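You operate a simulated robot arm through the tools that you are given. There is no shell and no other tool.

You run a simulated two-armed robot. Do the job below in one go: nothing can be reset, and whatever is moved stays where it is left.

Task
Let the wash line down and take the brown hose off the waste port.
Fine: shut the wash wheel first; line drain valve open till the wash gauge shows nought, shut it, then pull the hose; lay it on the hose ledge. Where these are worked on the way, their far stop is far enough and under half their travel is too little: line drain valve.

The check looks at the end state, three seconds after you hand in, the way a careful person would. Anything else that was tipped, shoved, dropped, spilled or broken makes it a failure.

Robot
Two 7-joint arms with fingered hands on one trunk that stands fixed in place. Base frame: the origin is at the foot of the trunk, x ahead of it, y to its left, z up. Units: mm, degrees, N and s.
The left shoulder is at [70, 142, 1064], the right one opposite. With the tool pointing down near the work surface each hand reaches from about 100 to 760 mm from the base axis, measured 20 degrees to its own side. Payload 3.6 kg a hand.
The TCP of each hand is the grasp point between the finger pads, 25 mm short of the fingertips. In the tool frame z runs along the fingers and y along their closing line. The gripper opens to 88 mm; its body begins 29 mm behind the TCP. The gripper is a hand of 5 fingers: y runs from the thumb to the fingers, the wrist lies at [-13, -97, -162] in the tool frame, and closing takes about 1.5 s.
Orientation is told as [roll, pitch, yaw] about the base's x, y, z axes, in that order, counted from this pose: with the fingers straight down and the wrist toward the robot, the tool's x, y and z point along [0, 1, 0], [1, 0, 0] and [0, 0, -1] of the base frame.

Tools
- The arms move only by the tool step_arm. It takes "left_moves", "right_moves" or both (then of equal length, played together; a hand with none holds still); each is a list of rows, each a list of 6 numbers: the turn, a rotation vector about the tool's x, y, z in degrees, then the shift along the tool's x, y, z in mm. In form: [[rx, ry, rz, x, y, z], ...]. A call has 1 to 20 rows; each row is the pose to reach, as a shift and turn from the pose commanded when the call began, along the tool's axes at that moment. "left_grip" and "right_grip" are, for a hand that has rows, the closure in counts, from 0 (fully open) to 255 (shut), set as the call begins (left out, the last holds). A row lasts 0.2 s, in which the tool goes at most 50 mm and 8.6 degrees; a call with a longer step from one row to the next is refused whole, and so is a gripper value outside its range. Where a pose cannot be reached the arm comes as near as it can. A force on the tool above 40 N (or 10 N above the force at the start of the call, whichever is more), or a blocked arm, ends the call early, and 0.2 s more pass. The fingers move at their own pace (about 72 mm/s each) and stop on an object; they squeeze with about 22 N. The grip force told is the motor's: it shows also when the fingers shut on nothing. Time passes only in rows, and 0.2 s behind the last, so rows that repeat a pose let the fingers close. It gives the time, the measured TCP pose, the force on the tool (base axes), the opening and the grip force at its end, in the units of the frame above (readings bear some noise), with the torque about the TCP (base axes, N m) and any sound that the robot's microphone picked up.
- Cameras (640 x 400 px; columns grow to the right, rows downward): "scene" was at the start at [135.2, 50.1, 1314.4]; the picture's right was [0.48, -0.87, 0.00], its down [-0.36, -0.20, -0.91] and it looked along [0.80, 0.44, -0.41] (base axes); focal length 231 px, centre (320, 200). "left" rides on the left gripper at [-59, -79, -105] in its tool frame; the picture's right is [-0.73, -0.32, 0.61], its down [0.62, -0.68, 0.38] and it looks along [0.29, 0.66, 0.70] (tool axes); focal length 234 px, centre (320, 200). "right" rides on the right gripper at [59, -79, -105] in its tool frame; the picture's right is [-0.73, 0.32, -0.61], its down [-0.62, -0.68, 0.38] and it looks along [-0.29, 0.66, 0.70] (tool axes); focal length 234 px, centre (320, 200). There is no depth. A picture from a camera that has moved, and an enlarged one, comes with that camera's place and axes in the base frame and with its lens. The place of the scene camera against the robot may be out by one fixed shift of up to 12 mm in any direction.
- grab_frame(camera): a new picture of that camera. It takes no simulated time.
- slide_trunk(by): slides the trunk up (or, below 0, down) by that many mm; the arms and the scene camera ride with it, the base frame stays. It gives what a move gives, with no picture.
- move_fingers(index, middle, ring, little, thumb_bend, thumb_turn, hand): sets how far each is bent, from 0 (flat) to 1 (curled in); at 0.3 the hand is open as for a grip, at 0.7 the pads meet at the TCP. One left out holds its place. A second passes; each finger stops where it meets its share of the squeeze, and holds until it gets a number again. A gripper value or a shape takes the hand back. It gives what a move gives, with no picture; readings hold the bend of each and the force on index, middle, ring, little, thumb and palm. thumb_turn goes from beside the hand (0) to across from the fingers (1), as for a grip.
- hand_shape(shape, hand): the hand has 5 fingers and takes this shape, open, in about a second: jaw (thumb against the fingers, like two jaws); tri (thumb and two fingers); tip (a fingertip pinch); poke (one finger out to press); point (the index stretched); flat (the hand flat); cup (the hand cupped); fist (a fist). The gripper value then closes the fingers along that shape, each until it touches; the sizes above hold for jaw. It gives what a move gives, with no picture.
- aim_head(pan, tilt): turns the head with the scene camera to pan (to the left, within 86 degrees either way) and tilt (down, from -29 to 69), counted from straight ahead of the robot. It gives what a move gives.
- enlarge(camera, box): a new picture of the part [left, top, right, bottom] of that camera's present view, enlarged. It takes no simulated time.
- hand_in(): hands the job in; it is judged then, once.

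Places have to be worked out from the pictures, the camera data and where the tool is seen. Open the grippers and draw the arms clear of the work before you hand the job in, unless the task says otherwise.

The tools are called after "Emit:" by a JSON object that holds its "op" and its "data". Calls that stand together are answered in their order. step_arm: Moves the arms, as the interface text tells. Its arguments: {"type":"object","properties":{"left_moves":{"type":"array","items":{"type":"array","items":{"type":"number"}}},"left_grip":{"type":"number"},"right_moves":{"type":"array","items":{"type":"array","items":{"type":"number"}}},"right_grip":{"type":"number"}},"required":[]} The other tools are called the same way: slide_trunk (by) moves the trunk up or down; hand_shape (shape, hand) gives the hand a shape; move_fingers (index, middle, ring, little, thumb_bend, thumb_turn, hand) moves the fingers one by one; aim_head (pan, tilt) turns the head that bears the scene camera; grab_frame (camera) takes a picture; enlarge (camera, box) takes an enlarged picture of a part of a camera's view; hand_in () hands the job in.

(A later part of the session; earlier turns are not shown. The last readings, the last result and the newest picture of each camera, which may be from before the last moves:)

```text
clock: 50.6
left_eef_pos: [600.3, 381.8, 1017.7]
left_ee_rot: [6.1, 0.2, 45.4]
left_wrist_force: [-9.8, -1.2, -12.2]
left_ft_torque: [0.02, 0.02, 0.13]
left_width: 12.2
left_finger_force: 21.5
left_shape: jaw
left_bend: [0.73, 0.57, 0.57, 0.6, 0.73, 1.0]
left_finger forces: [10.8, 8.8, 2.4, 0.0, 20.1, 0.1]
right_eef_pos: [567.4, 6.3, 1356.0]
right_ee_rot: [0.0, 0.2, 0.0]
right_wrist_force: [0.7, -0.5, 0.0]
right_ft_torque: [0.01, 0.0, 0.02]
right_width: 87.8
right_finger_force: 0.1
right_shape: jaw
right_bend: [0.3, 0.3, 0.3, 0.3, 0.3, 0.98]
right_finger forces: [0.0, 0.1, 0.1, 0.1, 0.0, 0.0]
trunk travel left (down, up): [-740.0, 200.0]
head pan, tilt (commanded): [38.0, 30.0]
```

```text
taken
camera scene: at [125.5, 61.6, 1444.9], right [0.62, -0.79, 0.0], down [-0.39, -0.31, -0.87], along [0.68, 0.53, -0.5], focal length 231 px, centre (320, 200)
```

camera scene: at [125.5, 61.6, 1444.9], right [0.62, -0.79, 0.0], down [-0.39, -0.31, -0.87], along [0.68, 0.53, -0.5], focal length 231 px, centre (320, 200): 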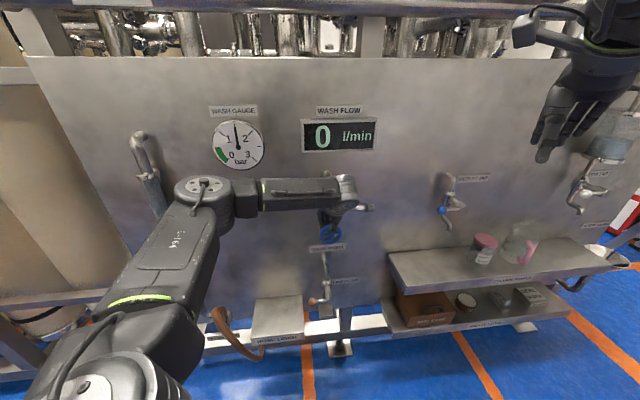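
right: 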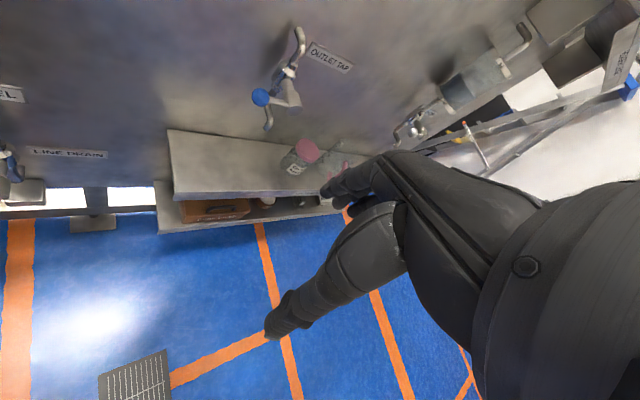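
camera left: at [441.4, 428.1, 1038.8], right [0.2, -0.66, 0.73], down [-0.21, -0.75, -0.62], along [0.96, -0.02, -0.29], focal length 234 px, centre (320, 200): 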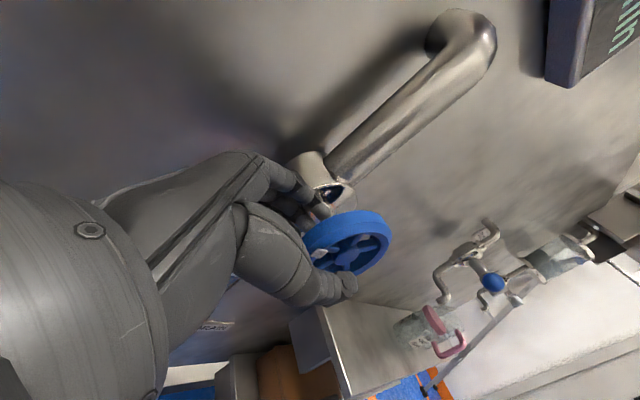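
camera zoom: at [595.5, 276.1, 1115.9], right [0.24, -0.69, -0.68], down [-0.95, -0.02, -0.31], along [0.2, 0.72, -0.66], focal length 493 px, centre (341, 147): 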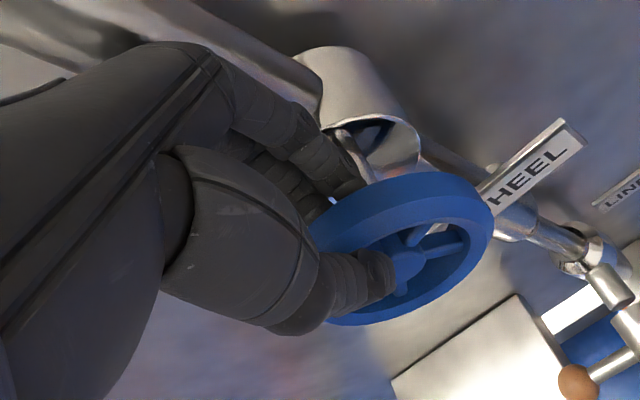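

96° turned in total and still no stop. I release the rim (open to ~40 mm), then withdraw outward along the tool axis.

Emit:
{"op": "step_arm", "data": {"left_moves": [[0, 0, 0, 0, 0, 0], [0, 0, 0, 0, 0, 0], [0, 0, 0, 0, 0, 0], [0, 0, 0, 0, 0, 0]], "left_grip": 140}}

Emit:
{"op": "step_arm", "data": {"left_moves": [[0, 0, 0, 0, 0, -12], [0, 0, 0, 0, 0, -25], [0, 0, 0, 0, 0, -40], [0, 0, 0, 0, 0, -60], [0, 0, 0, 0, -30, -60], [0, 0, 0, 0, -60, -60], [0, 0, 0, 0, -90, -60]]}}

Emit:
{"op": "grab_frame", "data": {"camera": "left"}}

Emit:
{"op": "enlarge", "data": {"camera": "left", "box": [300, 100, 460, 280]}}

```text
clock: 51.6
left_eef_pos: [600.7, 378.0, 1021.8]
left_ee_rot: [6.1, -0.1, 45.2]
left_wrist_force: [-5.9, -8.3, 3.1]
left_ft_torque: [0.21, -0.18, 0.04]
left_width: 36.6
left_finger_force: 0.0
left_shape: jaw
left_bend: [0.74, 0.53, 0.43, 0.42, 0.71, 1.0]
left_finger forces: [0.0, 9.9, 0.0, 0.1, 0.0, 0.0]
right_eef_pos: [565.4, 3.0, 1356.5]
right_ee_rot: [0.1, 0.0, 0.0]
right_wrist_force: [-0.7, 0.3, 0.8]
right_ft_torque: [0.0, 0.0, 0.0]
right_width: 87.6
right_finger_force: 0.0
right_shape: jaw
right_bend: [0.3, 0.3, 0.3, 0.3, 0.3, 0.98]
right_finger forces: [0.0, 0.0, 0.1, 0.0, 0.0, 0.0]
trunk travel left (down, up): [-740.0, 200.0]
head pan, tilt (commanded): [38.0, 30.0]
```

```text
clock: 53.2
left_eef_pos: [541.9, 312.7, 1079.5]
left_ee_rot: [6.1, 0.0, 45.2]
left_wrist_force: [-0.3, 0.0, -0.2]
left_ft_torque: [-0.03, -0.03, -0.02]
left_width: 39.6
left_finger_force: 0.0
left_shape: jaw
left_bend: [0.74, 0.47, 0.43, 0.42, 0.71, 1.0]
left_finger forces: [0.0, 0.1, 0.0, 0.1, 0.1, 0.0]
right_eef_pos: [567.2, 5.3, 1356.1]
right_ee_rot: [0.0, 0.1, 0.0]
right_wrist_force: [0.8, 0.0, 0.6]
right_ft_torque: [-0.02, 0.01, -0.02]
right_width: 87.7
right_finger_force: 0.0
right_shape: jaw
right_bend: [0.3, 0.3, 0.3, 0.3, 0.3, 0.98]
right_finger forces: [0.1, 0.0, 0.0, 0.0, 0.0, 0.1]
trunk travel left (down, up): [-740.0, 200.0]
head pan, tilt (commanded): [38.0, 30.0]
```

```text
taken
camera left: at [536.8, 207.8, 1176.5], right [0.24, -0.69, -0.68], down [-0.95, -0.02, -0.32], along [0.21, 0.72, -0.66], focal length 234 px, centre (320, 200)
```

left: 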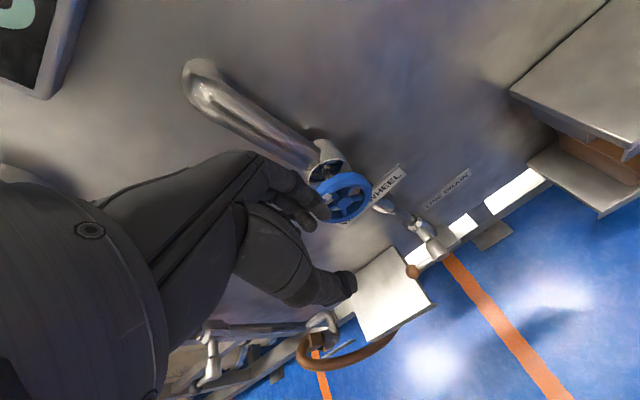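

```text
2.22 times, centred on (380, 190) of left
camera zoom: at [536.8, 207.8, 1176.5], right [0.24, -0.69, -0.68], down [-0.95, -0.02, -0.32], along [0.21, 0.72, -0.66], focal length 520 px, centre (187, 222)
```

zoom: 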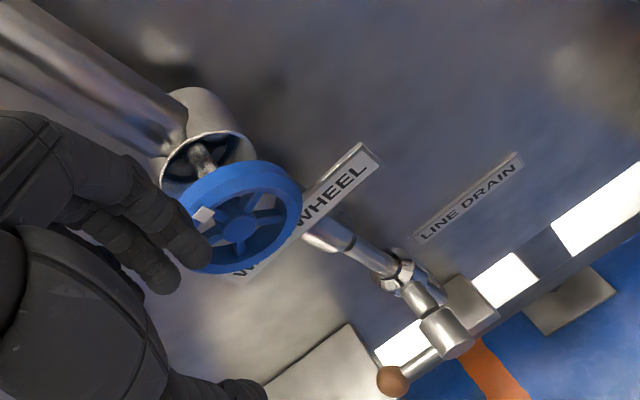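

The white mark moved from 9 to about 12 o'clock, so the stroke truly turned the wheel. I swing the hand back to the 9 o'clock side in free space, at depth ~604, for another stroke.

Emit:
{"op": "step_arm", "data": {"left_moves": [[0, -8, 0, 9.3, 0, 9.3], [0, -16, 0, 18.6, 0, 18.6], [0, -24, 0, 28, 0, 28], [0, -32, 0, 37.3, 0, 37.3], [0, -40, 0, 46.6, 0, 46.6], [0, -48, 0, 56, 0, 56], [0, -56, 0, 65.2, 0, 65.3], [0, -64, 0, 74.6, 0, 74.6], [0, -72, 0, 84, 0, 84], [0, -80, 0, 93.2, 0, 93.3], [0, -88, 0, 102.5, 0, 102.6], [0, -96, 0, 111.8, 0, 112], [0, -96, 0, 111.8, 0, 112]]}}

Emit:
{"op": "enlarge", "data": {"camera": "left", "box": [220, 100, 400, 300]}}

Emit:
{"op": "grab_frame", "data": {"camera": "scene"}}

```text
clock: 56.0
left_eef_pos: [422.6, 404.2, 1017.1]
left_ee_rot: [-81.8, 0.1, 45.1]
left_wrist_force: [0.5, 0.1, 0.1]
left_ft_torque: [-0.02, -0.02, 0.0]
left_width: 39.7
left_finger_force: 0.0
left_shape: jaw
left_bend: [0.74, 0.47, 0.43, 0.42, 0.71, 1.0]
left_finger forces: [0.2, 0.1, 0.1, 0.0, 0.0, 0.0]
left hand out of reach, approached as far as the arm can: row 9, 10, 11, 12, 13
right_eef_pos: [568.1, 6.0, 1356.6]
right_ee_rot: [0.0, 0.1, 0.0]
right_wrist_force: [-0.2, 0.0, 0.3]
right_ft_torque: [0.02, 0.0, 0.01]
right_width: 87.8
right_finger_force: 0.0
right_shape: jaw
right_bend: [0.3, 0.3, 0.3, 0.3, 0.3, 0.98]
right_finger forces: [0.0, 0.0, 0.0, 0.1, 0.0, 0.1]
trunk travel left (down, up): [-740.0, 200.0]
head pan, tilt (commanded): [38.0, 30.0]
```

```text
2.00 times, centred on (310, 200) of left
camera zoom: at [300.0, 415.9, 1088.3], right [0.27, -0.72, 0.63], down [-0.28, -0.69, -0.67], along [0.92, 0.01, -0.39], focal length 468 px, centre (340, 200)
```

zoom: 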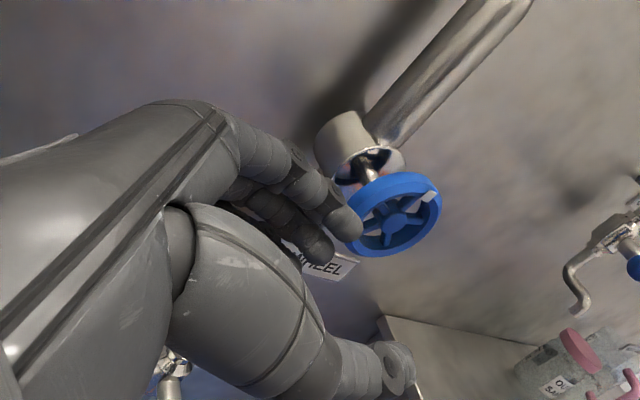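

```text
taken
camera scene: at [125.4, 61.1, 1445.0], right [0.62, -0.79, 0.0], down [-0.39, -0.31, -0.87], along [0.68, 0.53, -0.5], focal length 231 px, centre (320, 200)
```

scene: 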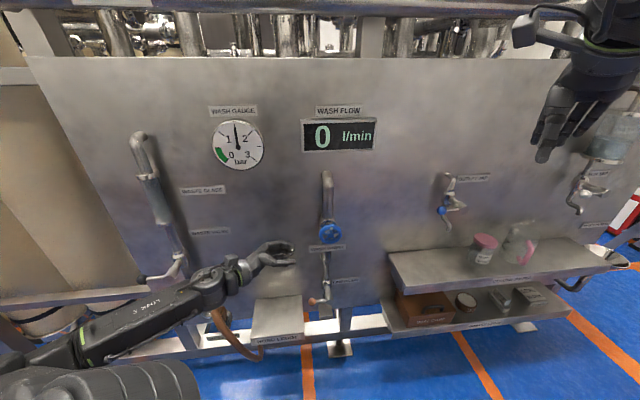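

The far-left attitude is at the wrist limit in this posture, so I use a slightly shorter stroke starting at about -64°: I rotate up to that attitude and place the hand 75 mm out along the radial line.

Emit:
{"op": "step_arm", "data": {"left_moves": [[0, 6.5, 0, -12, 0, 3], [0, 13, 0, -25, 0, 5], [0, 19.5, 0, -37, 0, 8], [0, 26, 0, -49.5, 0, 10], [0, 26, 0, -49.5, 0, 10]]}}

Emit:
{"op": "enlarge", "data": {"camera": "left", "box": [220, 100, 400, 300]}}

```text
clock: 57.2
left_eef_pos: [434.5, 393.4, 1063.2]
left_ee_rot: [-55.8, 0.2, 45.1]
left_wrist_force: [0.6, -0.2, 0.0]
left_ft_torque: [0.01, 0.0, -0.02]
left_width: 39.6
left_finger_force: 0.1
left_shape: jaw
left_bend: [0.74, 0.47, 0.43, 0.42, 0.71, 1.0]
left_finger forces: [0.0, 0.0, 0.0, 0.0, 0.0, 0.0]
right_eef_pos: [567.3, 5.4, 1356.5]
right_ee_rot: [0.1, 0.0, 0.0]
right_wrist_force: [0.0, 0.1, -0.3]
right_ft_torque: [0.0, -0.01, 0.02]
right_width: 87.7
right_finger_force: 0.1
right_shape: jaw
right_bend: [0.3, 0.3, 0.3, 0.3, 0.3, 0.98]
right_finger forces: [0.1, 0.0, 0.0, 0.0, 0.0, 0.0]
trunk travel left (down, up): [-740.0, 200.0]
head pan, tilt (commanded): [38.0, 30.0]
```

```text
2.00 times, centred on (310, 200) of left
camera zoom: at [341.7, 375.2, 1170.5], right [0.42, -0.87, 0.26], down [-0.51, -0.46, -0.73], along [0.75, 0.17, -0.63], focal length 468 px, centre (340, 200)
```

zoom: 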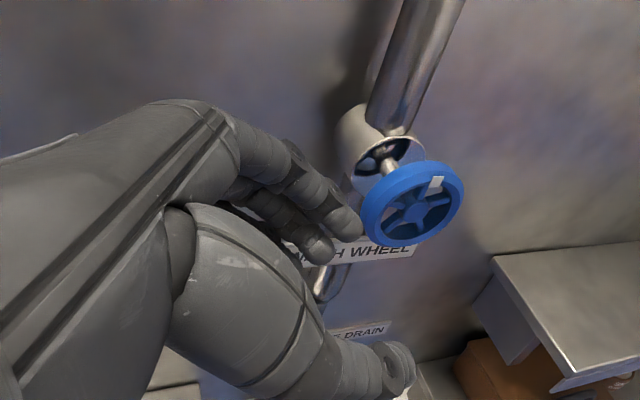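

The hand now stands at -56° with no reach trouble. I align it at -60° on the radial line and move forward to rim depth.

Emit:
{"op": "step_arm", "data": {"left_moves": [[0, -4.2, 0, 4, 10, 17], [0, -4.2, 0, 8.8, 18.6, 34.6], [0, -4.2, 0, 8.8, 49, 34.6], [0, -4.2, 0, 8.8, 79, 34.6], [0, -4.2, 0, 8.8, 109.6, 34.6], [0, -4.2, 0, 8.8, 109.6, 34.6]]}}

Emit:
{"op": "enlarge", "data": {"camera": "left", "box": [220, 100, 420, 320]}}

Emit:
{"op": "grab_frame", "data": {"camera": "scene"}}

```text
clock: 58.6
left_eef_pos: [528.0, 455.0, 1037.2]
left_ee_rot: [-60.1, 0.1, 45.3]
left_wrist_force: [-0.9, 0.5, -0.3]
left_ft_torque: [0.02, -0.03, -0.02]
left_width: 39.5
left_finger_force: 0.1
left_shape: jaw
left_bend: [0.74, 0.47, 0.43, 0.42, 0.71, 1.0]
left_finger forces: [0.0, 0.1, 0.1, 0.0, 0.0, 0.0]
right_eef_pos: [568.0, 6.0, 1355.8]
right_ee_rot: [-0.1, 0.1, -0.1]
right_wrist_force: [-0.3, -0.1, 0.3]
right_ft_torque: [0.0, 0.01, -0.02]
right_width: 87.8
right_finger_force: 0.1
right_shape: jaw
right_bend: [0.3, 0.3, 0.3, 0.3, 0.3, 0.98]
right_finger forces: [0.0, 0.1, 0.0, 0.0, 0.0, 0.0]
trunk travel left (down, up): [-740.0, 200.0]
head pan, tilt (commanded): [38.0, 30.0]
```

```text
1.82 times, centred on (320, 210) of left
camera zoom: at [430.3, 441.5, 1139.7], right [0.4, -0.86, 0.33], down [-0.47, -0.5, -0.73], along [0.79, 0.14, -0.6], focal length 426 px, centre (320, 182)
```

zoom: 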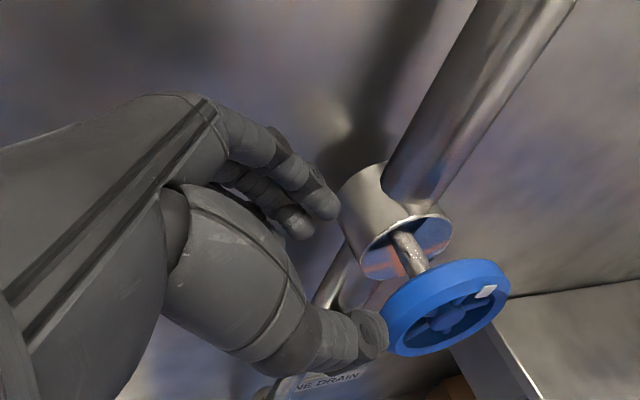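

```text
taken
camera scene: at [125.2, 60.8, 1445.0], right [0.62, -0.79, 0.0], down [-0.39, -0.31, -0.87], along [0.68, 0.53, -0.5], focal length 231 px, centre (320, 200)
```

scene: 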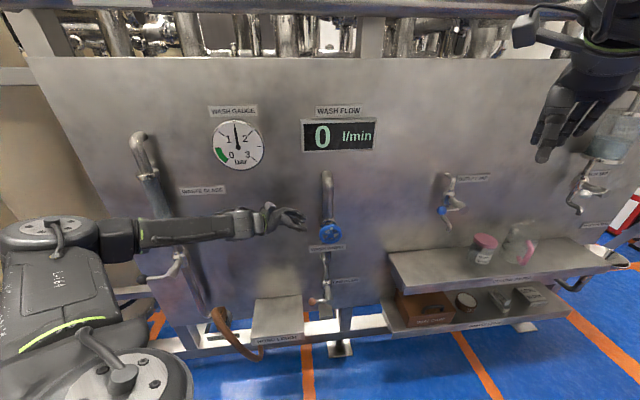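

Same relative picture as before the first grip. I slide in along the tool axis 74 mm, then close on the rim.

Emit:
{"op": "step_arm", "data": {"left_moves": [[0, 0, 0, 0, 0, 15], [0, 0, 0, 0, 0, 30], [0, 0, 0, 0, 0, 45], [0, 0, 0, 0, 0, 60], [0, 0, 0, 0, 0, 74], [0, 0, 0, 0, 0, 74]]}}

Emit:
{"op": "enlarge", "data": {"camera": "left", "box": [220, 130, 400, 320]}}

```text
clock: 60.0
left_eef_pos: [572.7, 407.7, 999.7]
left_ee_rot: [-60.1, 0.2, 45.2]
left_wrist_force: [-3.2, 0.3, 0.6]
left_ft_torque: [-0.01, 0.03, 0.09]
left_width: 38.8
left_finger_force: 0.0
left_shape: jaw
left_bend: [0.74, 0.48, 0.43, 0.42, 0.71, 1.0]
left_finger forces: [0.0, 3.5, 0.2, 0.1, 0.0, 0.0]
right_eef_pos: [566.8, 6.5, 1356.3]
right_ee_rot: [0.0, -0.1, 0.0]
right_wrist_force: [-0.2, 0.0, 0.7]
right_ft_torque: [0.03, 0.0, 0.0]
right_width: 88.0
right_finger_force: 0.1
right_shape: jaw
right_bend: [0.3, 0.3, 0.3, 0.3, 0.3, 0.98]
right_finger forces: [0.0, 0.0, 0.0, 0.0, 0.0, 0.0]
trunk travel left (down, up): [-740.0, 200.0]
head pan, tilt (commanded): [38.0, 30.0]
```

```text
2.11 times, centred on (310, 225) of left
camera zoom: at [474.9, 395.8, 1102.8], right [0.4, -0.86, 0.33], down [-0.47, -0.5, -0.73], along [0.79, 0.14, -0.6], focal length 493 px, centre (341, 147)
```

zoom: 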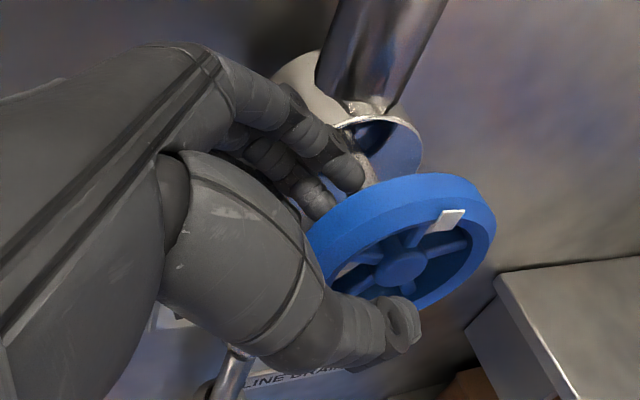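

In place around the rim again. I close the hand and then turn clockwise in a stroke of about 64°.

Emit:
{"op": "step_arm", "data": {"left_moves": [[0, 0, 0, 0, 0, 0], [0, 0, 0, 0, 0, 0], [0, 0, 0, 0, 0, 0], [0, 0, 0, 0, 0, 0], [0, 0, 0, 0, 0, 0], [0, 0, 0, 0, 0, 0]], "left_grip": 255}}

Emit:
{"op": "step_arm", "data": {"left_moves": [[0, 8, 0, -5.4, 0, 0.4], [0, 16, 0, -10.7, 0, 1.5], [0, 24, 0, -15.9, 0, 3.4], [0, 32, 0, -20.7, 0, 5.9]]}}

Emit:
{"op": "enlarge", "data": {"camera": "left", "box": [220, 130, 400, 320]}}

```text
clock: 61.4
left_eef_pos: [575.0, 407.3, 999.4]
left_ee_rot: [-60.0, 0.1, 45.0]
left_wrist_force: [-2.9, -3.4, -1.6]
left_ft_torque: [-0.05, 0.02, -0.06]
left_width: 14.3
left_finger_force: 22.2
left_shape: jaw
left_bend: [0.73, 0.56, 0.57, 0.61, 0.73, 1.0]
left_finger forces: [12.2, 1.8, 2.6, 0.0, 21.2, 0.0]
right_eef_pos: [568.1, 5.0, 1356.0]
right_ee_rot: [0.0, 0.0, 0.1]
right_wrist_force: [0.5, -0.5, -0.2]
right_ft_torque: [0.0, 0.02, 0.01]
right_width: 87.7
right_finger_force: 0.1
right_shape: jaw
right_bend: [0.3, 0.3, 0.3, 0.3, 0.3, 0.98]
right_finger forces: [0.0, 0.0, 0.0, 0.0, 0.1, 0.0]
trunk travel left (down, up): [-740.0, 200.0]
head pan, tilt (commanded): [38.0, 30.0]
```

```text
clock: 62.4
left_eef_pos: [583.4, 401.0, 1014.2]
left_ee_rot: [-27.8, 0.4, 45.2]
left_wrist_force: [-14.0, 2.3, -17.2]
left_ft_torque: [0.04, 0.21, 0.08]
left_width: 11.7
left_finger_force: 22.2
left_shape: jaw
left_bend: [0.73, 0.57, 0.6, 0.61, 0.7, 1.0]
left_finger forces: [10.9, 0.8, 2.2, 0.1, 22.5, 0.1]
right_eef_pos: [567.9, 8.4, 1355.5]
right_ee_rot: [-0.2, 0.0, 0.1]
right_wrist_force: [-1.3, -0.6, -0.1]
right_ft_torque: [0.04, 0.0, 0.01]
right_width: 87.9
right_finger_force: 0.1
right_shape: jaw
right_bend: [0.3, 0.3, 0.3, 0.3, 0.3, 0.98]
right_finger forces: [0.0, 0.1, 0.0, 0.1, 0.1, 0.1]
trunk travel left (down, up): [-740.0, 200.0]
head pan, tilt (commanded): [38.0, 30.0]
```

```text
2.11 times, centred on (310, 225) of left
camera zoom: at [531.7, 342.9, 1133.1], right [0.43, -0.88, -0.2], down [-0.75, -0.22, -0.63], along [0.51, 0.41, -0.76], focal length 493 px, centre (341, 147)
```

zoom: 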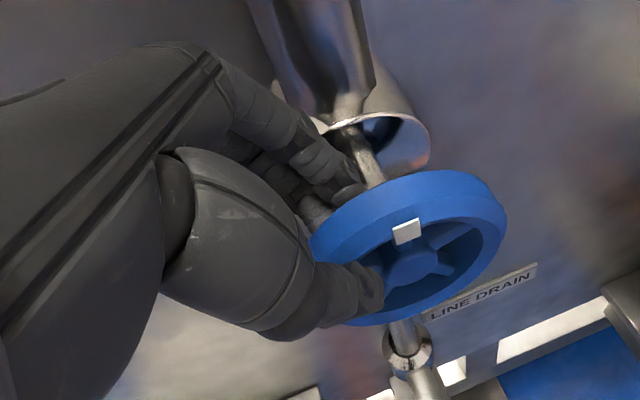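

The mark stayed at 12 o'clock while the hand slipped with ~22 N resistance, so the wheel is at its clockwise stop (shut, ~95° turned). I open the hand and withdraw.

Emit:
{"op": "step_arm", "data": {"left_moves": [[0, 0, 0, 0, 0, 0], [0, 0, 0, 0, 0, 0], [0, 0, 0, 0, 0, 0], [0, 0, 0, 0, 0, 0]], "left_grip": 140}}

Emit:
{"op": "step_arm", "data": {"left_moves": [[0, 0, 0, 0, 0, -12], [0, 0, 0, 0, 0, -25], [0, 0, 0, 0, 0, -40], [0, 0, 0, 0, 0, -65], [0, 0, 0, 0, -30, -70], [0, 0, 0, 0, -65, -75], [0, 0, 0, 0, -105, -75], [0, 0, 0, 0, -150, -75]]}}

Emit:
{"op": "enlarge", "data": {"camera": "scene", "box": [290, 190, 370, 270]}}

Emit:
{"op": "enlarge", "data": {"camera": "scene", "box": [190, 90, 390, 190]}}

Emit:
{"op": "grab_frame", "data": {"camera": "left"}}

```text
clock: 63.4
left_eef_pos: [585.0, 398.0, 1014.9]
left_ee_rot: [-28.1, 0.1, 45.1]
left_wrist_force: [-2.4, -1.5, 2.7]
left_ft_torque: [0.04, 0.02, 0.0]
left_width: 38.4
left_finger_force: 0.0
left_shape: jaw
left_bend: [0.74, 0.49, 0.43, 0.42, 0.71, 1.0]
left_finger forces: [0.0, 3.3, 0.0, 0.0, 0.0, 0.0]
right_eef_pos: [567.6, 5.1, 1356.1]
right_ee_rot: [0.2, 0.0, 0.0]
right_wrist_force: [-0.2, -0.1, 0.6]
right_ft_torque: [-0.02, -0.05, -0.03]
right_width: 87.9
right_finger_force: 0.1
right_shape: jaw
right_bend: [0.3, 0.3, 0.3, 0.3, 0.3, 0.98]
right_finger forces: [0.1, 0.1, 0.0, 0.0, 0.0, 0.1]
trunk travel left (down, up): [-740.0, 200.0]
head pan, tilt (commanded): [38.0, 30.0]
```

```text
clock: 65.2
left_eef_pos: [453.1, 316.1, 1081.6]
left_ee_rot: [-28.0, 0.1, 45.2]
left_wrist_force: [-0.6, 0.4, -0.3]
left_ft_torque: [0.03, -0.02, 0.0]
left_width: 39.7
left_finger_force: 0.0
left_shape: jaw
left_bend: [0.74, 0.47, 0.43, 0.42, 0.71, 1.0]
left_finger forces: [0.0, 0.1, 0.0, 0.1, 0.0, 0.0]
right_eef_pos: [567.7, 4.5, 1356.8]
right_ee_rot: [0.0, 0.1, 0.0]
right_wrist_force: [-0.1, 1.0, -0.4]
right_ft_torque: [0.0, -0.01, -0.02]
right_width: 88.0
right_finger_force: 0.0
right_shape: jaw
right_bend: [0.3, 0.3, 0.3, 0.3, 0.3, 0.98]
right_finger forces: [0.1, 0.0, 0.0, 0.0, 0.0, 0.1]
trunk travel left (down, up): [-740.0, 200.0]
head pan, tilt (commanded): [38.0, 30.0]
```

```text
5.00 times, centred on (330, 230) of scene
camera zoom: at [124.9, 60.1, 1445.1], right [0.62, -0.79, 0.0], down [-0.39, -0.31, -0.87], along [0.68, 0.53, -0.5], focal length 1154 px, centre (270, 50)
```

zoom: 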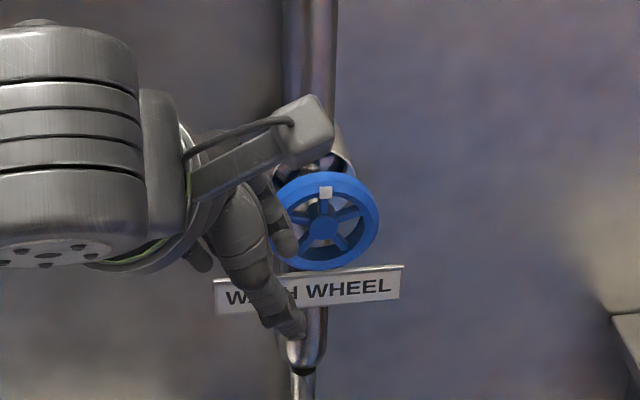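

```text
3.20 times, centred on (290, 140) of scene
camera zoom: at [124.9, 60.1, 1445.1], right [0.62, -0.79, 0.0], down [-0.39, -0.31, -0.87], along [0.68, 0.53, -0.5], focal length 739 px, centre (416, 392)
```

zoom: 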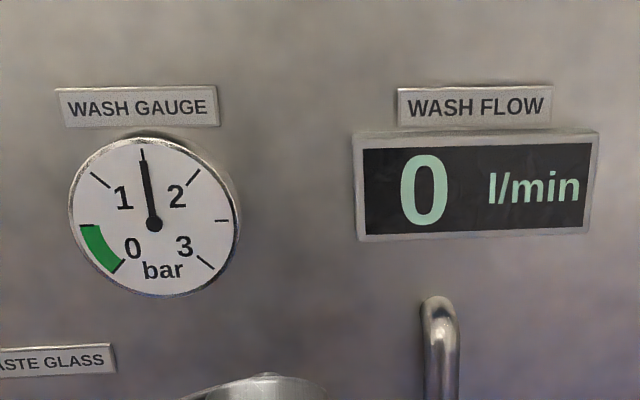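

```text
taken
camera left: at [400.4, 258.4, 1201.6], right [0.43, -0.88, -0.19], down [-0.74, -0.22, -0.63], along [0.51, 0.42, -0.75], focal length 234 px, centre (320, 200)
```

left: 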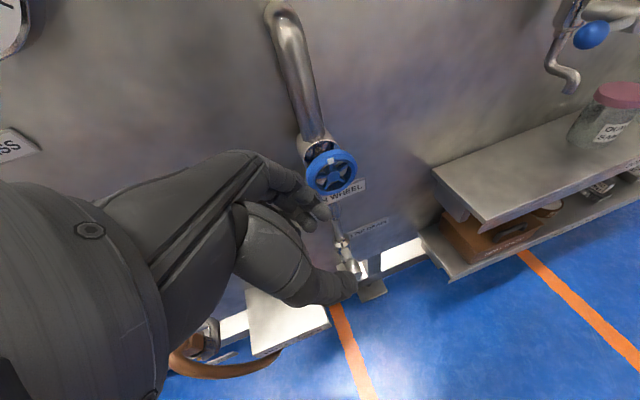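

The mark sits squarely at 12 o'clock: the wheel is shut; gauge still ~1.5 bar, flow 0. Next the line drain: I refine its ball at about [544,418,682] with the pivot ~66 mm to its right; I lower the trunk 140 mm and turn the hand fingers-down to come over it.

Emit:
{"op": "slide_trunk", "data": {"by": -140}}

Emit:
{"op": "step_arm", "data": {"left_moves": [[0, 7, 0, 0, 0, 0], [0, 14, 0, 0, 0, 0], [0, 21, 0, 0, 0, 0], [0, 28, 0, 0, 0, 0], [0, 28, 0, 0, 0, 0]], "left_grip": 60}}

Emit:
{"op": "grab_frame", "data": {"camera": "left"}}

Emit:
{"op": "grab_frame", "data": {"camera": "scene"}}

```text
clock: 66.9
left_eef_pos: [453.1, 317.1, 940.7]
left_ee_rot: [-27.9, 0.1, 45.2]
left_wrist_force: [0.3, 0.1, 0.4]
left_ft_torque: [0.0, -0.04, 0.0]
left_width: 39.4
left_finger_force: 0.1
left_shape: jaw
left_bend: [0.74, 0.47, 0.43, 0.42, 0.71, 1.0]
left_finger forces: [0.0, 0.0, 0.0, 0.0, 0.0, 0.1]
right_eef_pos: [567.7, 5.6, 1216.1]
right_ee_rot: [0.0, 0.1, 0.0]
right_wrist_force: [-0.1, -0.5, -0.5]
right_ft_torque: [0.02, 0.02, 0.01]
right_width: 87.9
right_finger_force: 0.1
right_shape: jaw
right_bend: [0.3, 0.3, 0.3, 0.3, 0.3, 0.98]
right_finger forces: [0.1, 0.0, 0.0, 0.0, 0.2, 0.1]
trunk travel left (down, up): [-600.0, 340.0]
head pan, tilt (commanded): [38.0, 30.0]
```

```text
clock: 68.1
left_eef_pos: [454.3, 318.7, 941.7]
left_ee_rot: [0.0, 0.3, 45.3]
left_wrist_force: [0.4, 0.3, 0.2]
left_ft_torque: [-0.01, -0.02, 0.02]
left_width: 67.0
left_finger_force: 0.1
left_shape: jaw
left_bend: [0.27, 0.35, 0.32, 0.33, 0.53, 0.99]
left_finger forces: [0.1, 0.0, 0.0, 0.0, 0.0, 0.0]
left hand out of reach, approached as far as the arm can: row 1, 2, 3
right_eef_pos: [569.0, 7.1, 1216.7]
right_ee_rot: [-0.1, 0.2, 0.0]
right_wrist_force: [-0.1, 0.5, -0.3]
right_ft_torque: [0.01, 0.01, 0.0]
right_width: 87.8
right_finger_force: 0.1
right_shape: jaw
right_bend: [0.3, 0.3, 0.3, 0.3, 0.3, 0.98]
right_finger forces: [0.0, 0.0, 0.0, 0.0, 0.0, 0.0]
trunk travel left (down, up): [-600.0, 340.0]
head pan, tilt (commanded): [38.0, 30.0]
```

```text
taken
camera left: at [441.3, 221.2, 1045.3], right [0.29, -0.74, -0.61], down [-0.92, -0.05, -0.38], along [0.25, 0.67, -0.7], focal length 234 px, centre (320, 200)
```

left: 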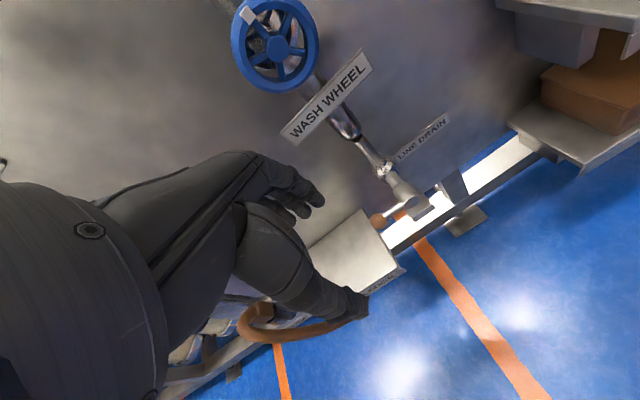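

```text
taken
camera scene: at [125.6, 62.3, 1305.0], right [0.62, -0.79, 0.0], down [-0.39, -0.31, -0.87], along [0.68, 0.53, -0.5], focal length 231 px, centre (320, 200)
```

scene: 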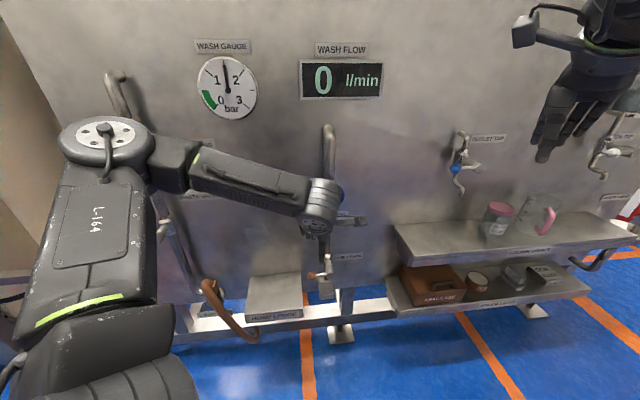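

Fingers-down posture reached. I move lower, a bit left and forward, to see the drain lever close up before gripping its ball.

Emit:
{"op": "step_arm", "data": {"left_moves": [[0, 0, 0, 12, 8, 40], [0, 0, 0, 24, 16, 80], [0, 0, 0, 36, 25, 122], [0, 0, 0, 36, 25, 122]]}}

Emit:
{"op": "grab_frame", "data": {"camera": "left"}}

Emit:
{"op": "enlarge", "data": {"camera": "left", "box": [320, 60, 480, 240]}}

```text
clock: 69.1
left_eef_pos: [446.4, 360.8, 819.9]
left_ee_rot: [0.0, 0.1, 45.2]
left_wrist_force: [0.4, 0.4, -0.3]
left_ft_torque: [0.0, -0.01, 0.02]
left_width: 67.2
left_finger_force: 0.0
left_shape: jaw
left_bend: [0.27, 0.35, 0.32, 0.33, 0.53, 0.99]
left_finger forces: [0.1, 0.0, 0.0, 0.0, 0.1, 0.1]
right_eef_pos: [568.5, 4.2, 1215.3]
right_ee_rot: [0.0, 0.1, 0.0]
right_wrist_force: [0.0, 0.3, -0.3]
right_ft_torque: [-0.02, 0.01, 0.04]
right_width: 87.9
right_finger_force: 0.0
right_shape: jaw
right_bend: [0.3, 0.3, 0.3, 0.3, 0.3, 0.98]
right_finger forces: [0.1, 0.1, 0.1, 0.0, 0.0, 0.0]
trunk travel left (down, up): [-600.0, 340.0]
head pan, tilt (commanded): [38.0, 30.0]
```

```text
taken
camera left: at [433.7, 262.7, 924.8], right [0.29, -0.74, -0.61], down [-0.92, -0.04, -0.38], along [0.26, 0.67, -0.7], focal length 234 px, centre (320, 200)
```

left: 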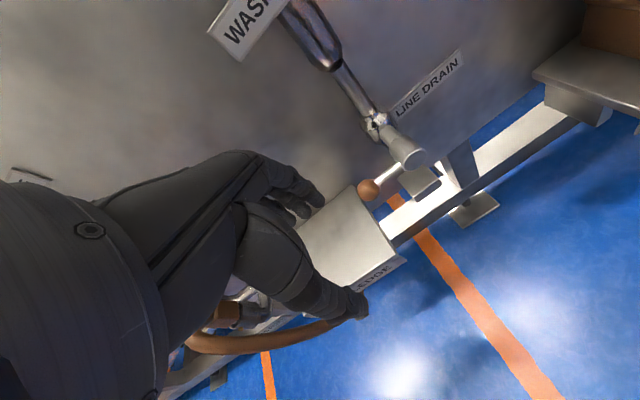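

```text
2.22 times, centred on (400, 150) of left
camera zoom: at [433.7, 262.7, 924.8], right [0.29, -0.74, -0.61], down [-0.92, -0.04, -0.38], along [0.26, 0.67, -0.7], focal length 520 px, centre (142, 311)
```

zoom: 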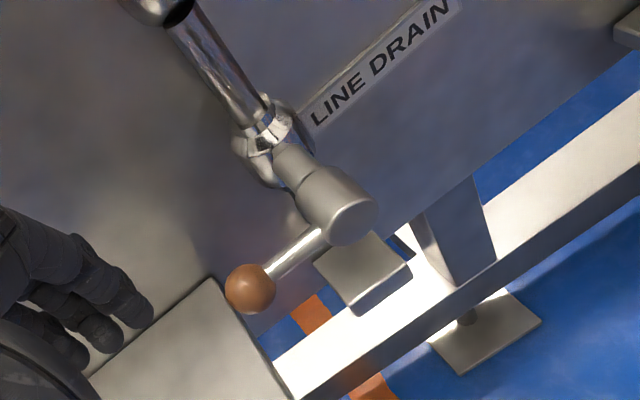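

The ball is at about [542,418,682] (a≈88, depth≈679) and the pivot ~64 mm to the right at z≈683. I come in above the ball with the hand open, thumb in front and fingers behind, and descend onto it.

Emit:
{"op": "step_arm", "data": {"left_moves": [[0, 0, 0, -6, 30, 10], [0, 0, 0, -12, 60, 20], [0, 0, 0, -19, 90, 30], [0, 0, 0, -19, 108, 40], [0, 0, 0, -19, 108, 65], [0, 0, 0, -19, 108, 90], [0, 0, 0, -19, 108, 90]]}}

Emit:
{"op": "grab_frame", "data": {"camera": "left"}}

Emit:
{"op": "enlarge", "data": {"camera": "left", "box": [240, 120, 420, 330]}}

Emit:
{"op": "grab_frame", "data": {"camera": "scene"}}

```text
clock: 70.7
left_eef_pos: [535.6, 424.1, 728.0]
left_ee_rot: [0.1, 0.1, 45.1]
left_wrist_force: [1.1, 0.8, -0.1]
left_ft_torque: [-0.03, 0.01, 0.04]
left_width: 67.1
left_finger_force: 0.0
left_shape: jaw
left_bend: [0.27, 0.35, 0.32, 0.33, 0.53, 0.99]
left_finger forces: [0.1, 0.0, 0.0, 0.1, 0.0, 0.0]
right_eef_pos: [567.2, 3.4, 1216.9]
right_ee_rot: [0.0, 0.1, 0.0]
right_wrist_force: [1.0, -0.3, -0.5]
right_ft_torque: [0.0, 0.03, 0.0]
right_width: 87.5
right_finger_force: 0.0
right_shape: jaw
right_bend: [0.3, 0.3, 0.3, 0.3, 0.3, 0.98]
right_finger forces: [0.0, 0.0, 0.1, 0.1, 0.0, 0.0]
trunk travel left (down, up): [-600.0, 340.0]
head pan, tilt (commanded): [38.0, 30.0]
```

```text
taken
camera left: at [522.4, 326.6, 832.6], right [0.29, -0.74, -0.61], down [-0.92, -0.04, -0.38], along [0.26, 0.67, -0.7], focal length 234 px, centre (320, 200)
```

left: 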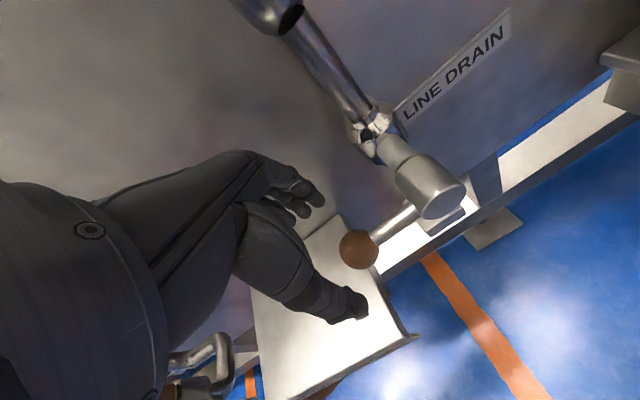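

```text
1.90 times, centred on (330, 225) of left
camera zoom: at [522.4, 326.6, 832.6], right [0.29, -0.74, -0.61], down [-0.92, -0.04, -0.38], along [0.26, 0.67, -0.7], focal length 446 px, centre (301, 152)
```

zoom: 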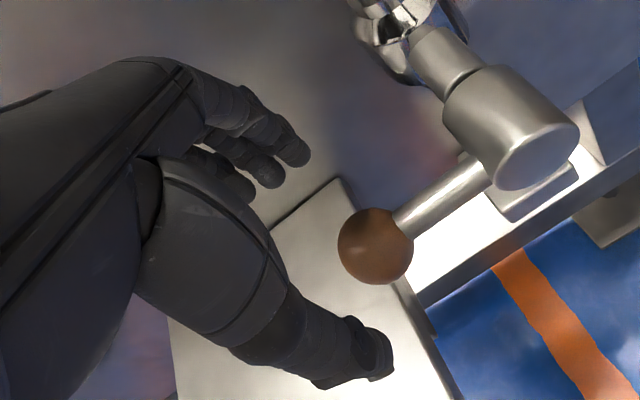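

```text
taken
camera scene: at [125.5, 60.8, 1305.0], right [0.62, -0.79, 0.0], down [-0.39, -0.31, -0.87], along [0.68, 0.53, -0.5], focal length 231 px, centre (320, 200)
```

scene: 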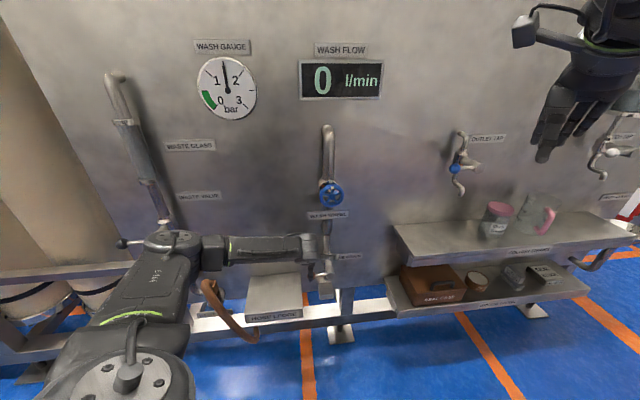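

The ball lies right below between thumb and fingers. I descend 45 mm and close the hand on it.

Emit:
{"op": "step_arm", "data": {"left_moves": [[0, 0, 0, -2, 0, 15], [0, 0, 0, -4, 0, 30], [0, 0, 0, -4, 0, 45], [0, 0, 0, -4, 0, 45]]}}

Emit:
{"op": "step_arm", "data": {"left_moves": [[0, 0, 0, 0, 0, 0], [0, 0, 0, 0, 0, 0], [0, 0, 0, 0, 0, 0], [0, 0, 0, 0, 0, 0], [0, 0, 0, 0, 0, 0], [0, 0, 0, 0, 0, 0]], "left_grip": 255}}

Emit:
{"op": "enlarge", "data": {"camera": "left", "box": [240, 120, 420, 330]}}

```text
clock: 71.7
left_eef_pos: [539.1, 420.8, 684.6]
left_ee_rot: [-0.1, 0.1, 45.2]
left_wrist_force: [0.0, -0.5, 0.0]
left_ft_torque: [-0.01, -0.01, 0.02]
left_width: 67.1
left_finger_force: 0.1
left_shape: jaw
left_bend: [0.27, 0.35, 0.32, 0.33, 0.53, 0.99]
left_finger forces: [0.0, 0.0, 0.0, 0.1, 0.1, 0.0]
right_eef_pos: [567.9, 6.7, 1216.6]
right_ee_rot: [0.0, 0.1, -0.1]
right_wrist_force: [-0.2, -0.2, 1.6]
right_ft_torque: [0.02, 0.01, 0.01]
right_width: 88.1
right_finger_force: 0.1
right_shape: jaw
right_bend: [0.3, 0.3, 0.3, 0.3, 0.3, 0.98]
right_finger forces: [0.0, 0.0, 0.1, 0.0, 0.0, 0.0]
trunk travel left (down, up): [-600.0, 340.0]
head pan, tilt (commanded): [38.0, 30.0]
```

```text
clock: 73.1
left_eef_pos: [537.7, 419.0, 683.8]
left_ee_rot: [0.0, 0.3, 45.2]
left_wrist_force: [-7.4, -4.1, -3.3]
left_ft_torque: [-0.02, 0.07, 0.03]
left_width: 14.6
left_finger_force: 22.4
left_shape: jaw
left_bend: [0.74, 0.71, 0.69, 0.69, 0.77, 1.0]
left_finger forces: [7.4, 2.8, 0.1, 0.0, 18.4, 0.1]
right_eef_pos: [566.7, 5.3, 1215.6]
right_ee_rot: [0.0, 0.1, 0.1]
right_wrist_force: [0.2, -0.2, -0.3]
right_ft_torque: [0.0, -0.02, -0.01]
right_width: 87.9
right_finger_force: 0.0
right_shape: jaw
right_bend: [0.3, 0.3, 0.3, 0.3, 0.3, 0.98]
right_finger forces: [0.0, 0.0, 0.0, 0.0, 0.0, 0.0]
trunk travel left (down, up): [-600.0, 340.0]
head pan, tilt (commanded): [38.0, 30.0]
```

```text
1.90 times, centred on (330, 225) of left
camera zoom: at [524.7, 322.8, 788.9], right [0.29, -0.74, -0.61], down [-0.92, -0.04, -0.38], along [0.26, 0.67, -0.7], focal length 446 px, centre (301, 152)
```

zoom: 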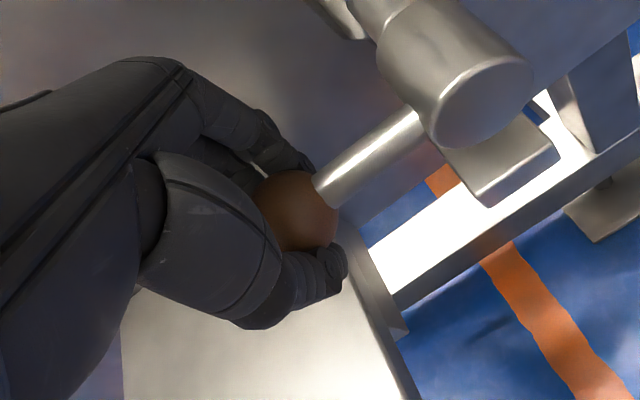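

The ball is held between thumb and index/middle. I test the direction gently: first a small push down along the lever's arc.

Emit:
{"op": "step_arm", "data": {"left_moves": [[0, 0, 0, 0, 0, 3], [0, 0, 0, 0, 0, 6], [0, 0, 0, -1, 0, 10], [0, 0, 0, -1, 0, 10]]}}

Emit:
{"op": "enlarge", "data": {"camera": "left", "box": [240, 120, 420, 330]}}

```text
clock: 74.1
left_eef_pos: [539.0, 419.0, 674.8]
left_ee_rot: [0.0, 0.0, 45.1]
left_wrist_force: [-8.9, -5.0, 4.1]
left_ft_torque: [-0.02, 0.01, 0.0]
left_width: 15.0
left_finger_force: 22.1
left_shape: jaw
left_bend: [0.75, 0.72, 0.69, 0.69, 0.8, 1.0]
left_finger forces: [6.5, 0.4, 0.0, 0.0, 14.8, 0.1]
right_eef_pos: [567.7, 5.1, 1217.4]
right_ee_rot: [0.1, 0.0, 0.0]
right_wrist_force: [1.0, -0.6, -0.3]
right_ft_torque: [-0.02, 0.02, -0.06]
right_width: 87.9
right_finger_force: 0.1
right_shape: jaw
right_bend: [0.3, 0.3, 0.3, 0.3, 0.3, 0.98]
right_finger forces: [0.1, 0.0, 0.0, 0.0, 0.0, 0.1]
trunk travel left (down, up): [-600.0, 340.0]
head pan, tilt (commanded): [38.0, 30.0]
```

```text
1.90 times, centred on (330, 225) of left
camera zoom: at [525.3, 321.4, 779.5], right [0.29, -0.74, -0.61], down [-0.92, -0.04, -0.38], along [0.26, 0.67, -0.7], focal length 446 px, centre (301, 152)
```

zoom: 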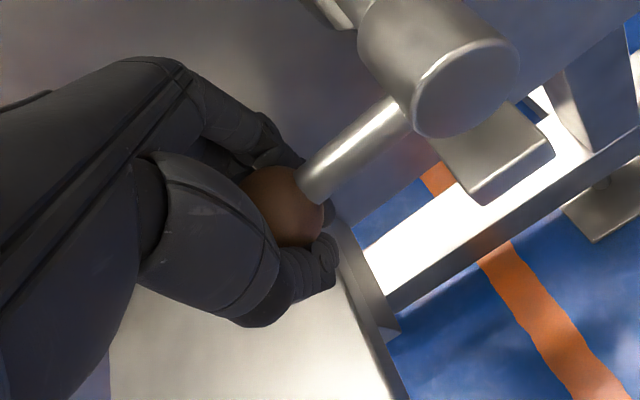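

The ball stayed put while the hand slid 10 mm down around it, so down is likely the stop side. With the fingers now cupped lower around the ball, I lift.

Emit:
{"op": "step_arm", "data": {"left_moves": [[0, 0, 0, 0, 0, -4], [0, 0, 0, 0, 0, -8], [0, 0, 0, -1, 0, -12], [0, 0, 0, -2, 0, -18], [0, 0, 0, -4, 0, -24], [0, 0, 0, -4, 0, -24]]}}

Emit:
{"op": "enlarge", "data": {"camera": "left", "box": [240, 120, 420, 330]}}

```text
clock: 75.5
left_eef_pos: [541.1, 417.1, 698.8]
left_ee_rot: [0.0, 0.0, 45.2]
left_wrist_force: [-10.4, -2.0, 0.8]
left_ft_torque: [-0.02, 0.08, 0.0]
left_width: 14.9
left_finger_force: 21.8
left_shape: jaw
left_bend: [0.75, 0.72, 0.69, 0.69, 0.8, 1.0]
left_finger forces: [6.8, 0.1, 0.1, 0.0, 16.4, 0.0]
right_eef_pos: [567.2, 5.4, 1217.3]
right_ee_rot: [0.0, 0.0, 0.0]
right_wrist_force: [-0.2, -0.5, -0.4]
right_ft_torque: [0.02, 0.0, 0.0]
right_width: 87.8
right_finger_force: 0.1
right_shape: jaw
right_bend: [0.3, 0.3, 0.3, 0.3, 0.3, 0.98]
right_finger forces: [0.0, 0.0, 0.0, 0.0, 0.0, 0.1]
trunk travel left (down, up): [-600.0, 340.0]
head pan, tilt (commanded): [38.0, 30.0]
```

```text
1.90 times, centred on (330, 225) of left
camera zoom: at [528.1, 319.4, 803.4], right [0.29, -0.74, -0.61], down [-0.92, -0.04, -0.38], along [0.26, 0.67, -0.7], focal length 446 px, centre (301, 152)
```

zoom: 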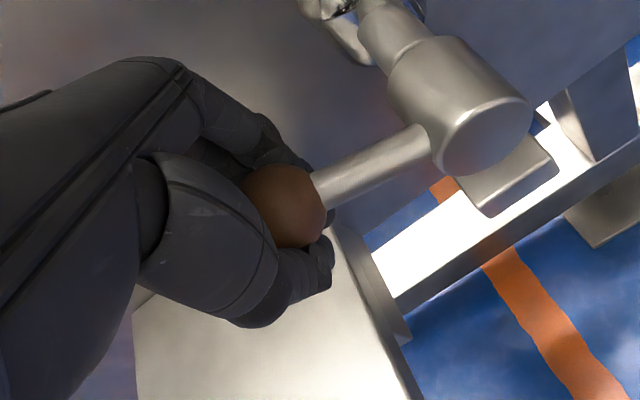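

The ball and lever follow the hand upward, so up is the opening direction. I carry on along the lever's arc (radius ~64 mm about the pivot), first to about 52°.

Emit:
{"op": "step_arm", "data": {"left_moves": [[0, 0, 0, -3.4, 0, -7.5], [0, 0, 0, -8.1, 0, -15.1], [0, 0, 0, -13.9, 0, -22], [0, 0, 0, -20.5, 0, -27.9]]}}

Emit:
{"op": "enlarge", "data": {"camera": "left", "box": [240, 120, 420, 330]}}

Emit:
{"op": "enlarge", "data": {"camera": "scene", "box": [180, 30, 400, 130]}}

```text
clock: 76.5
left_eef_pos: [556.5, 402.4, 727.0]
left_ee_rot: [-0.1, 0.1, 45.1]
left_wrist_force: [-6.6, -2.1, 2.7]
left_ft_torque: [-0.01, 0.03, -0.03]
left_width: 14.3
left_finger_force: 21.9
left_shape: jaw
left_bend: [0.75, 0.72, 0.69, 0.69, 0.81, 1.0]
left_finger forces: [5.9, 0.0, 0.0, 0.0, 10.0, 0.1]
right_eef_pos: [567.3, 5.9, 1216.8]
right_ee_rot: [0.0, -0.1, 0.0]
right_wrist_force: [1.0, -0.2, 0.8]
right_ft_torque: [0.01, 0.01, 0.0]
right_width: 87.7
right_finger_force: 0.0
right_shape: jaw
right_bend: [0.3, 0.3, 0.3, 0.3, 0.3, 0.98]
right_finger forces: [0.1, 0.0, 0.0, 0.1, 0.1, 0.0]
trunk travel left (down, up): [-600.0, 340.0]
head pan, tilt (commanded): [38.0, 30.0]
```

```text
1.90 times, centred on (330, 225) of left
camera zoom: at [543.0, 304.3, 831.4], right [0.29, -0.74, -0.61], down [-0.92, -0.04, -0.38], along [0.26, 0.67, -0.7], focal length 446 px, centre (301, 152)
```

zoom: 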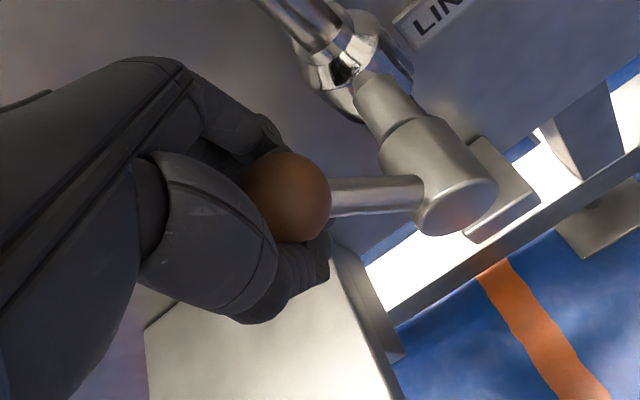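

```text
2.91 times, centred on (290, 80) of scene
camera zoom: at [124.4, 60.2, 1305.2], right [0.62, -0.79, 0.0], down [-0.39, -0.31, -0.87], along [0.68, 0.53, -0.5], focal length 672 px, centre (407, 549)
```

zoom: 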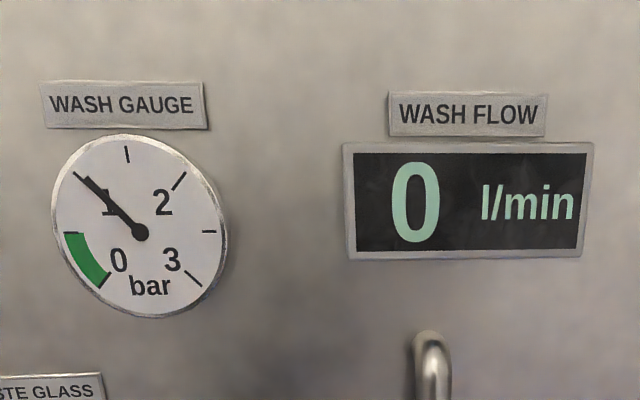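

The gauge has already dropped to about 1 bar, so the drain is opening. I carry the lever on to its upper stop at about 90°.

Emit:
{"op": "step_arm", "data": {"left_moves": [[0, 0, 0, -7.4, 0, -5.0], [0, 0, 0, -15.4, 0, -8.9], [0, 0, 0, -23.9, 0, -11.7], [0, 0, 0, -32.7, 0, -13.2], [0, 0, 0, -39.4, 0, -13.6]]}}

Emit:
{"op": "enlarge", "data": {"camera": "left", "box": [240, 120, 420, 330]}}

Emit:
{"op": "enlarge", "data": {"camera": "scene", "box": [180, 30, 400, 130]}}

Emit:
{"op": "enlarge", "data": {"camera": "scene", "box": [270, 180, 400, 310]}}

```text
clock: 77.8
left_eef_pos: [579.8, 380.1, 738.8]
left_ee_rot: [0.9, 0.1, 45.7]
left_wrist_force: [-28.7, 27.2, -1.6]
left_ft_torque: [0.21, -0.02, -0.2]
left_width: 13.0
left_finger_force: 22.3
left_shape: jaw
left_bend: [0.75, 0.72, 0.69, 0.69, 0.81, 1.0]
left_finger forces: [12.6, 0.0, 0.0, 0.0, 23.8, 0.0]
right_eef_pos: [563.3, 6.3, 1218.0]
right_ee_rot: [-0.1, -0.2, -0.3]
right_wrist_force: [0.0, -0.1, 0.7]
right_ft_torque: [0.0, 0.0, 0.03]
right_width: 87.7
right_finger_force: 0.1
right_shape: jaw
right_bend: [0.3, 0.3, 0.3, 0.3, 0.3, 0.98]
right_finger forces: [0.0, 0.1, 0.1, 0.0, 0.1, 0.0]
trunk travel left (down, up): [-600.0, 340.0]
head pan, tilt (commanded): [38.0, 30.0]
stopped in row 5 (left hand): the force on the tool passed its limit at 41 N (the readings are from after the stop); the commanded pose is now the measured one
```

```text
1.90 times, centred on (330, 225) of left
camera zoom: at [569.2, 282.0, 841.3], right [0.29, -0.73, -0.62], down [-0.93, -0.05, -0.37], along [0.24, 0.68, -0.69], focal length 446 px, centre (301, 152)
```

zoom: 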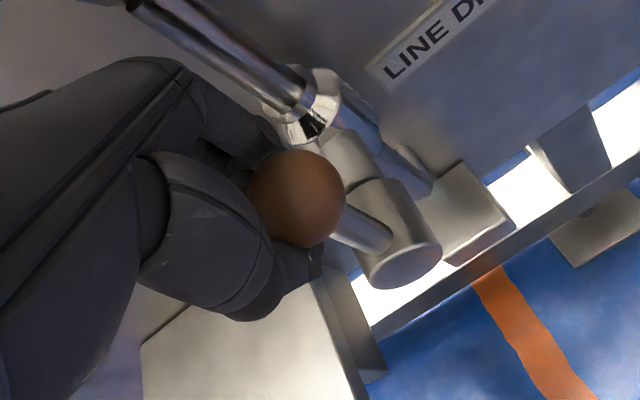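

```text
2.91 times, centred on (290, 80) of scene
camera zoom: at [120.8, 64.2, 1305.4], right [0.62, -0.79, 0.0], down [-0.39, -0.31, -0.87], along [0.68, 0.53, -0.5], focal length 672 px, centre (407, 549)
```

zoom: 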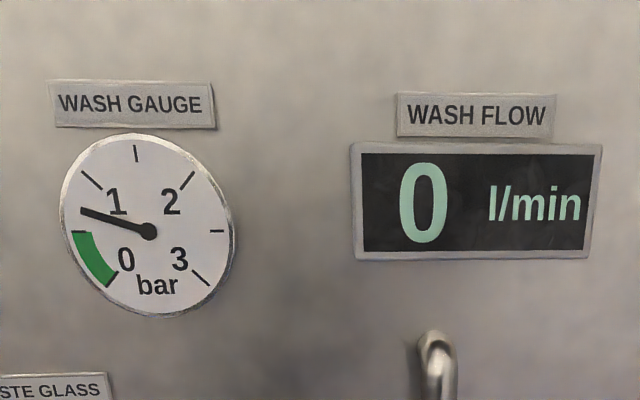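

```text
3.08 times, centred on (335, 245) of scene
camera zoom: at [120.8, 64.2, 1305.4], right [0.62, -0.79, 0.0], down [-0.39, -0.31, -0.87], along [0.68, 0.53, -0.5], focal length 710 px, centre (274, 62)
```

zoom: 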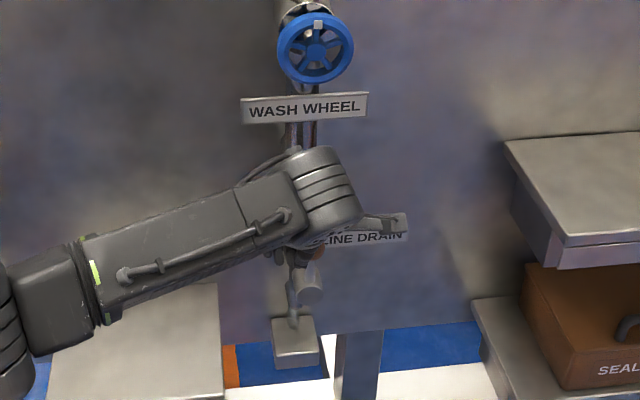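

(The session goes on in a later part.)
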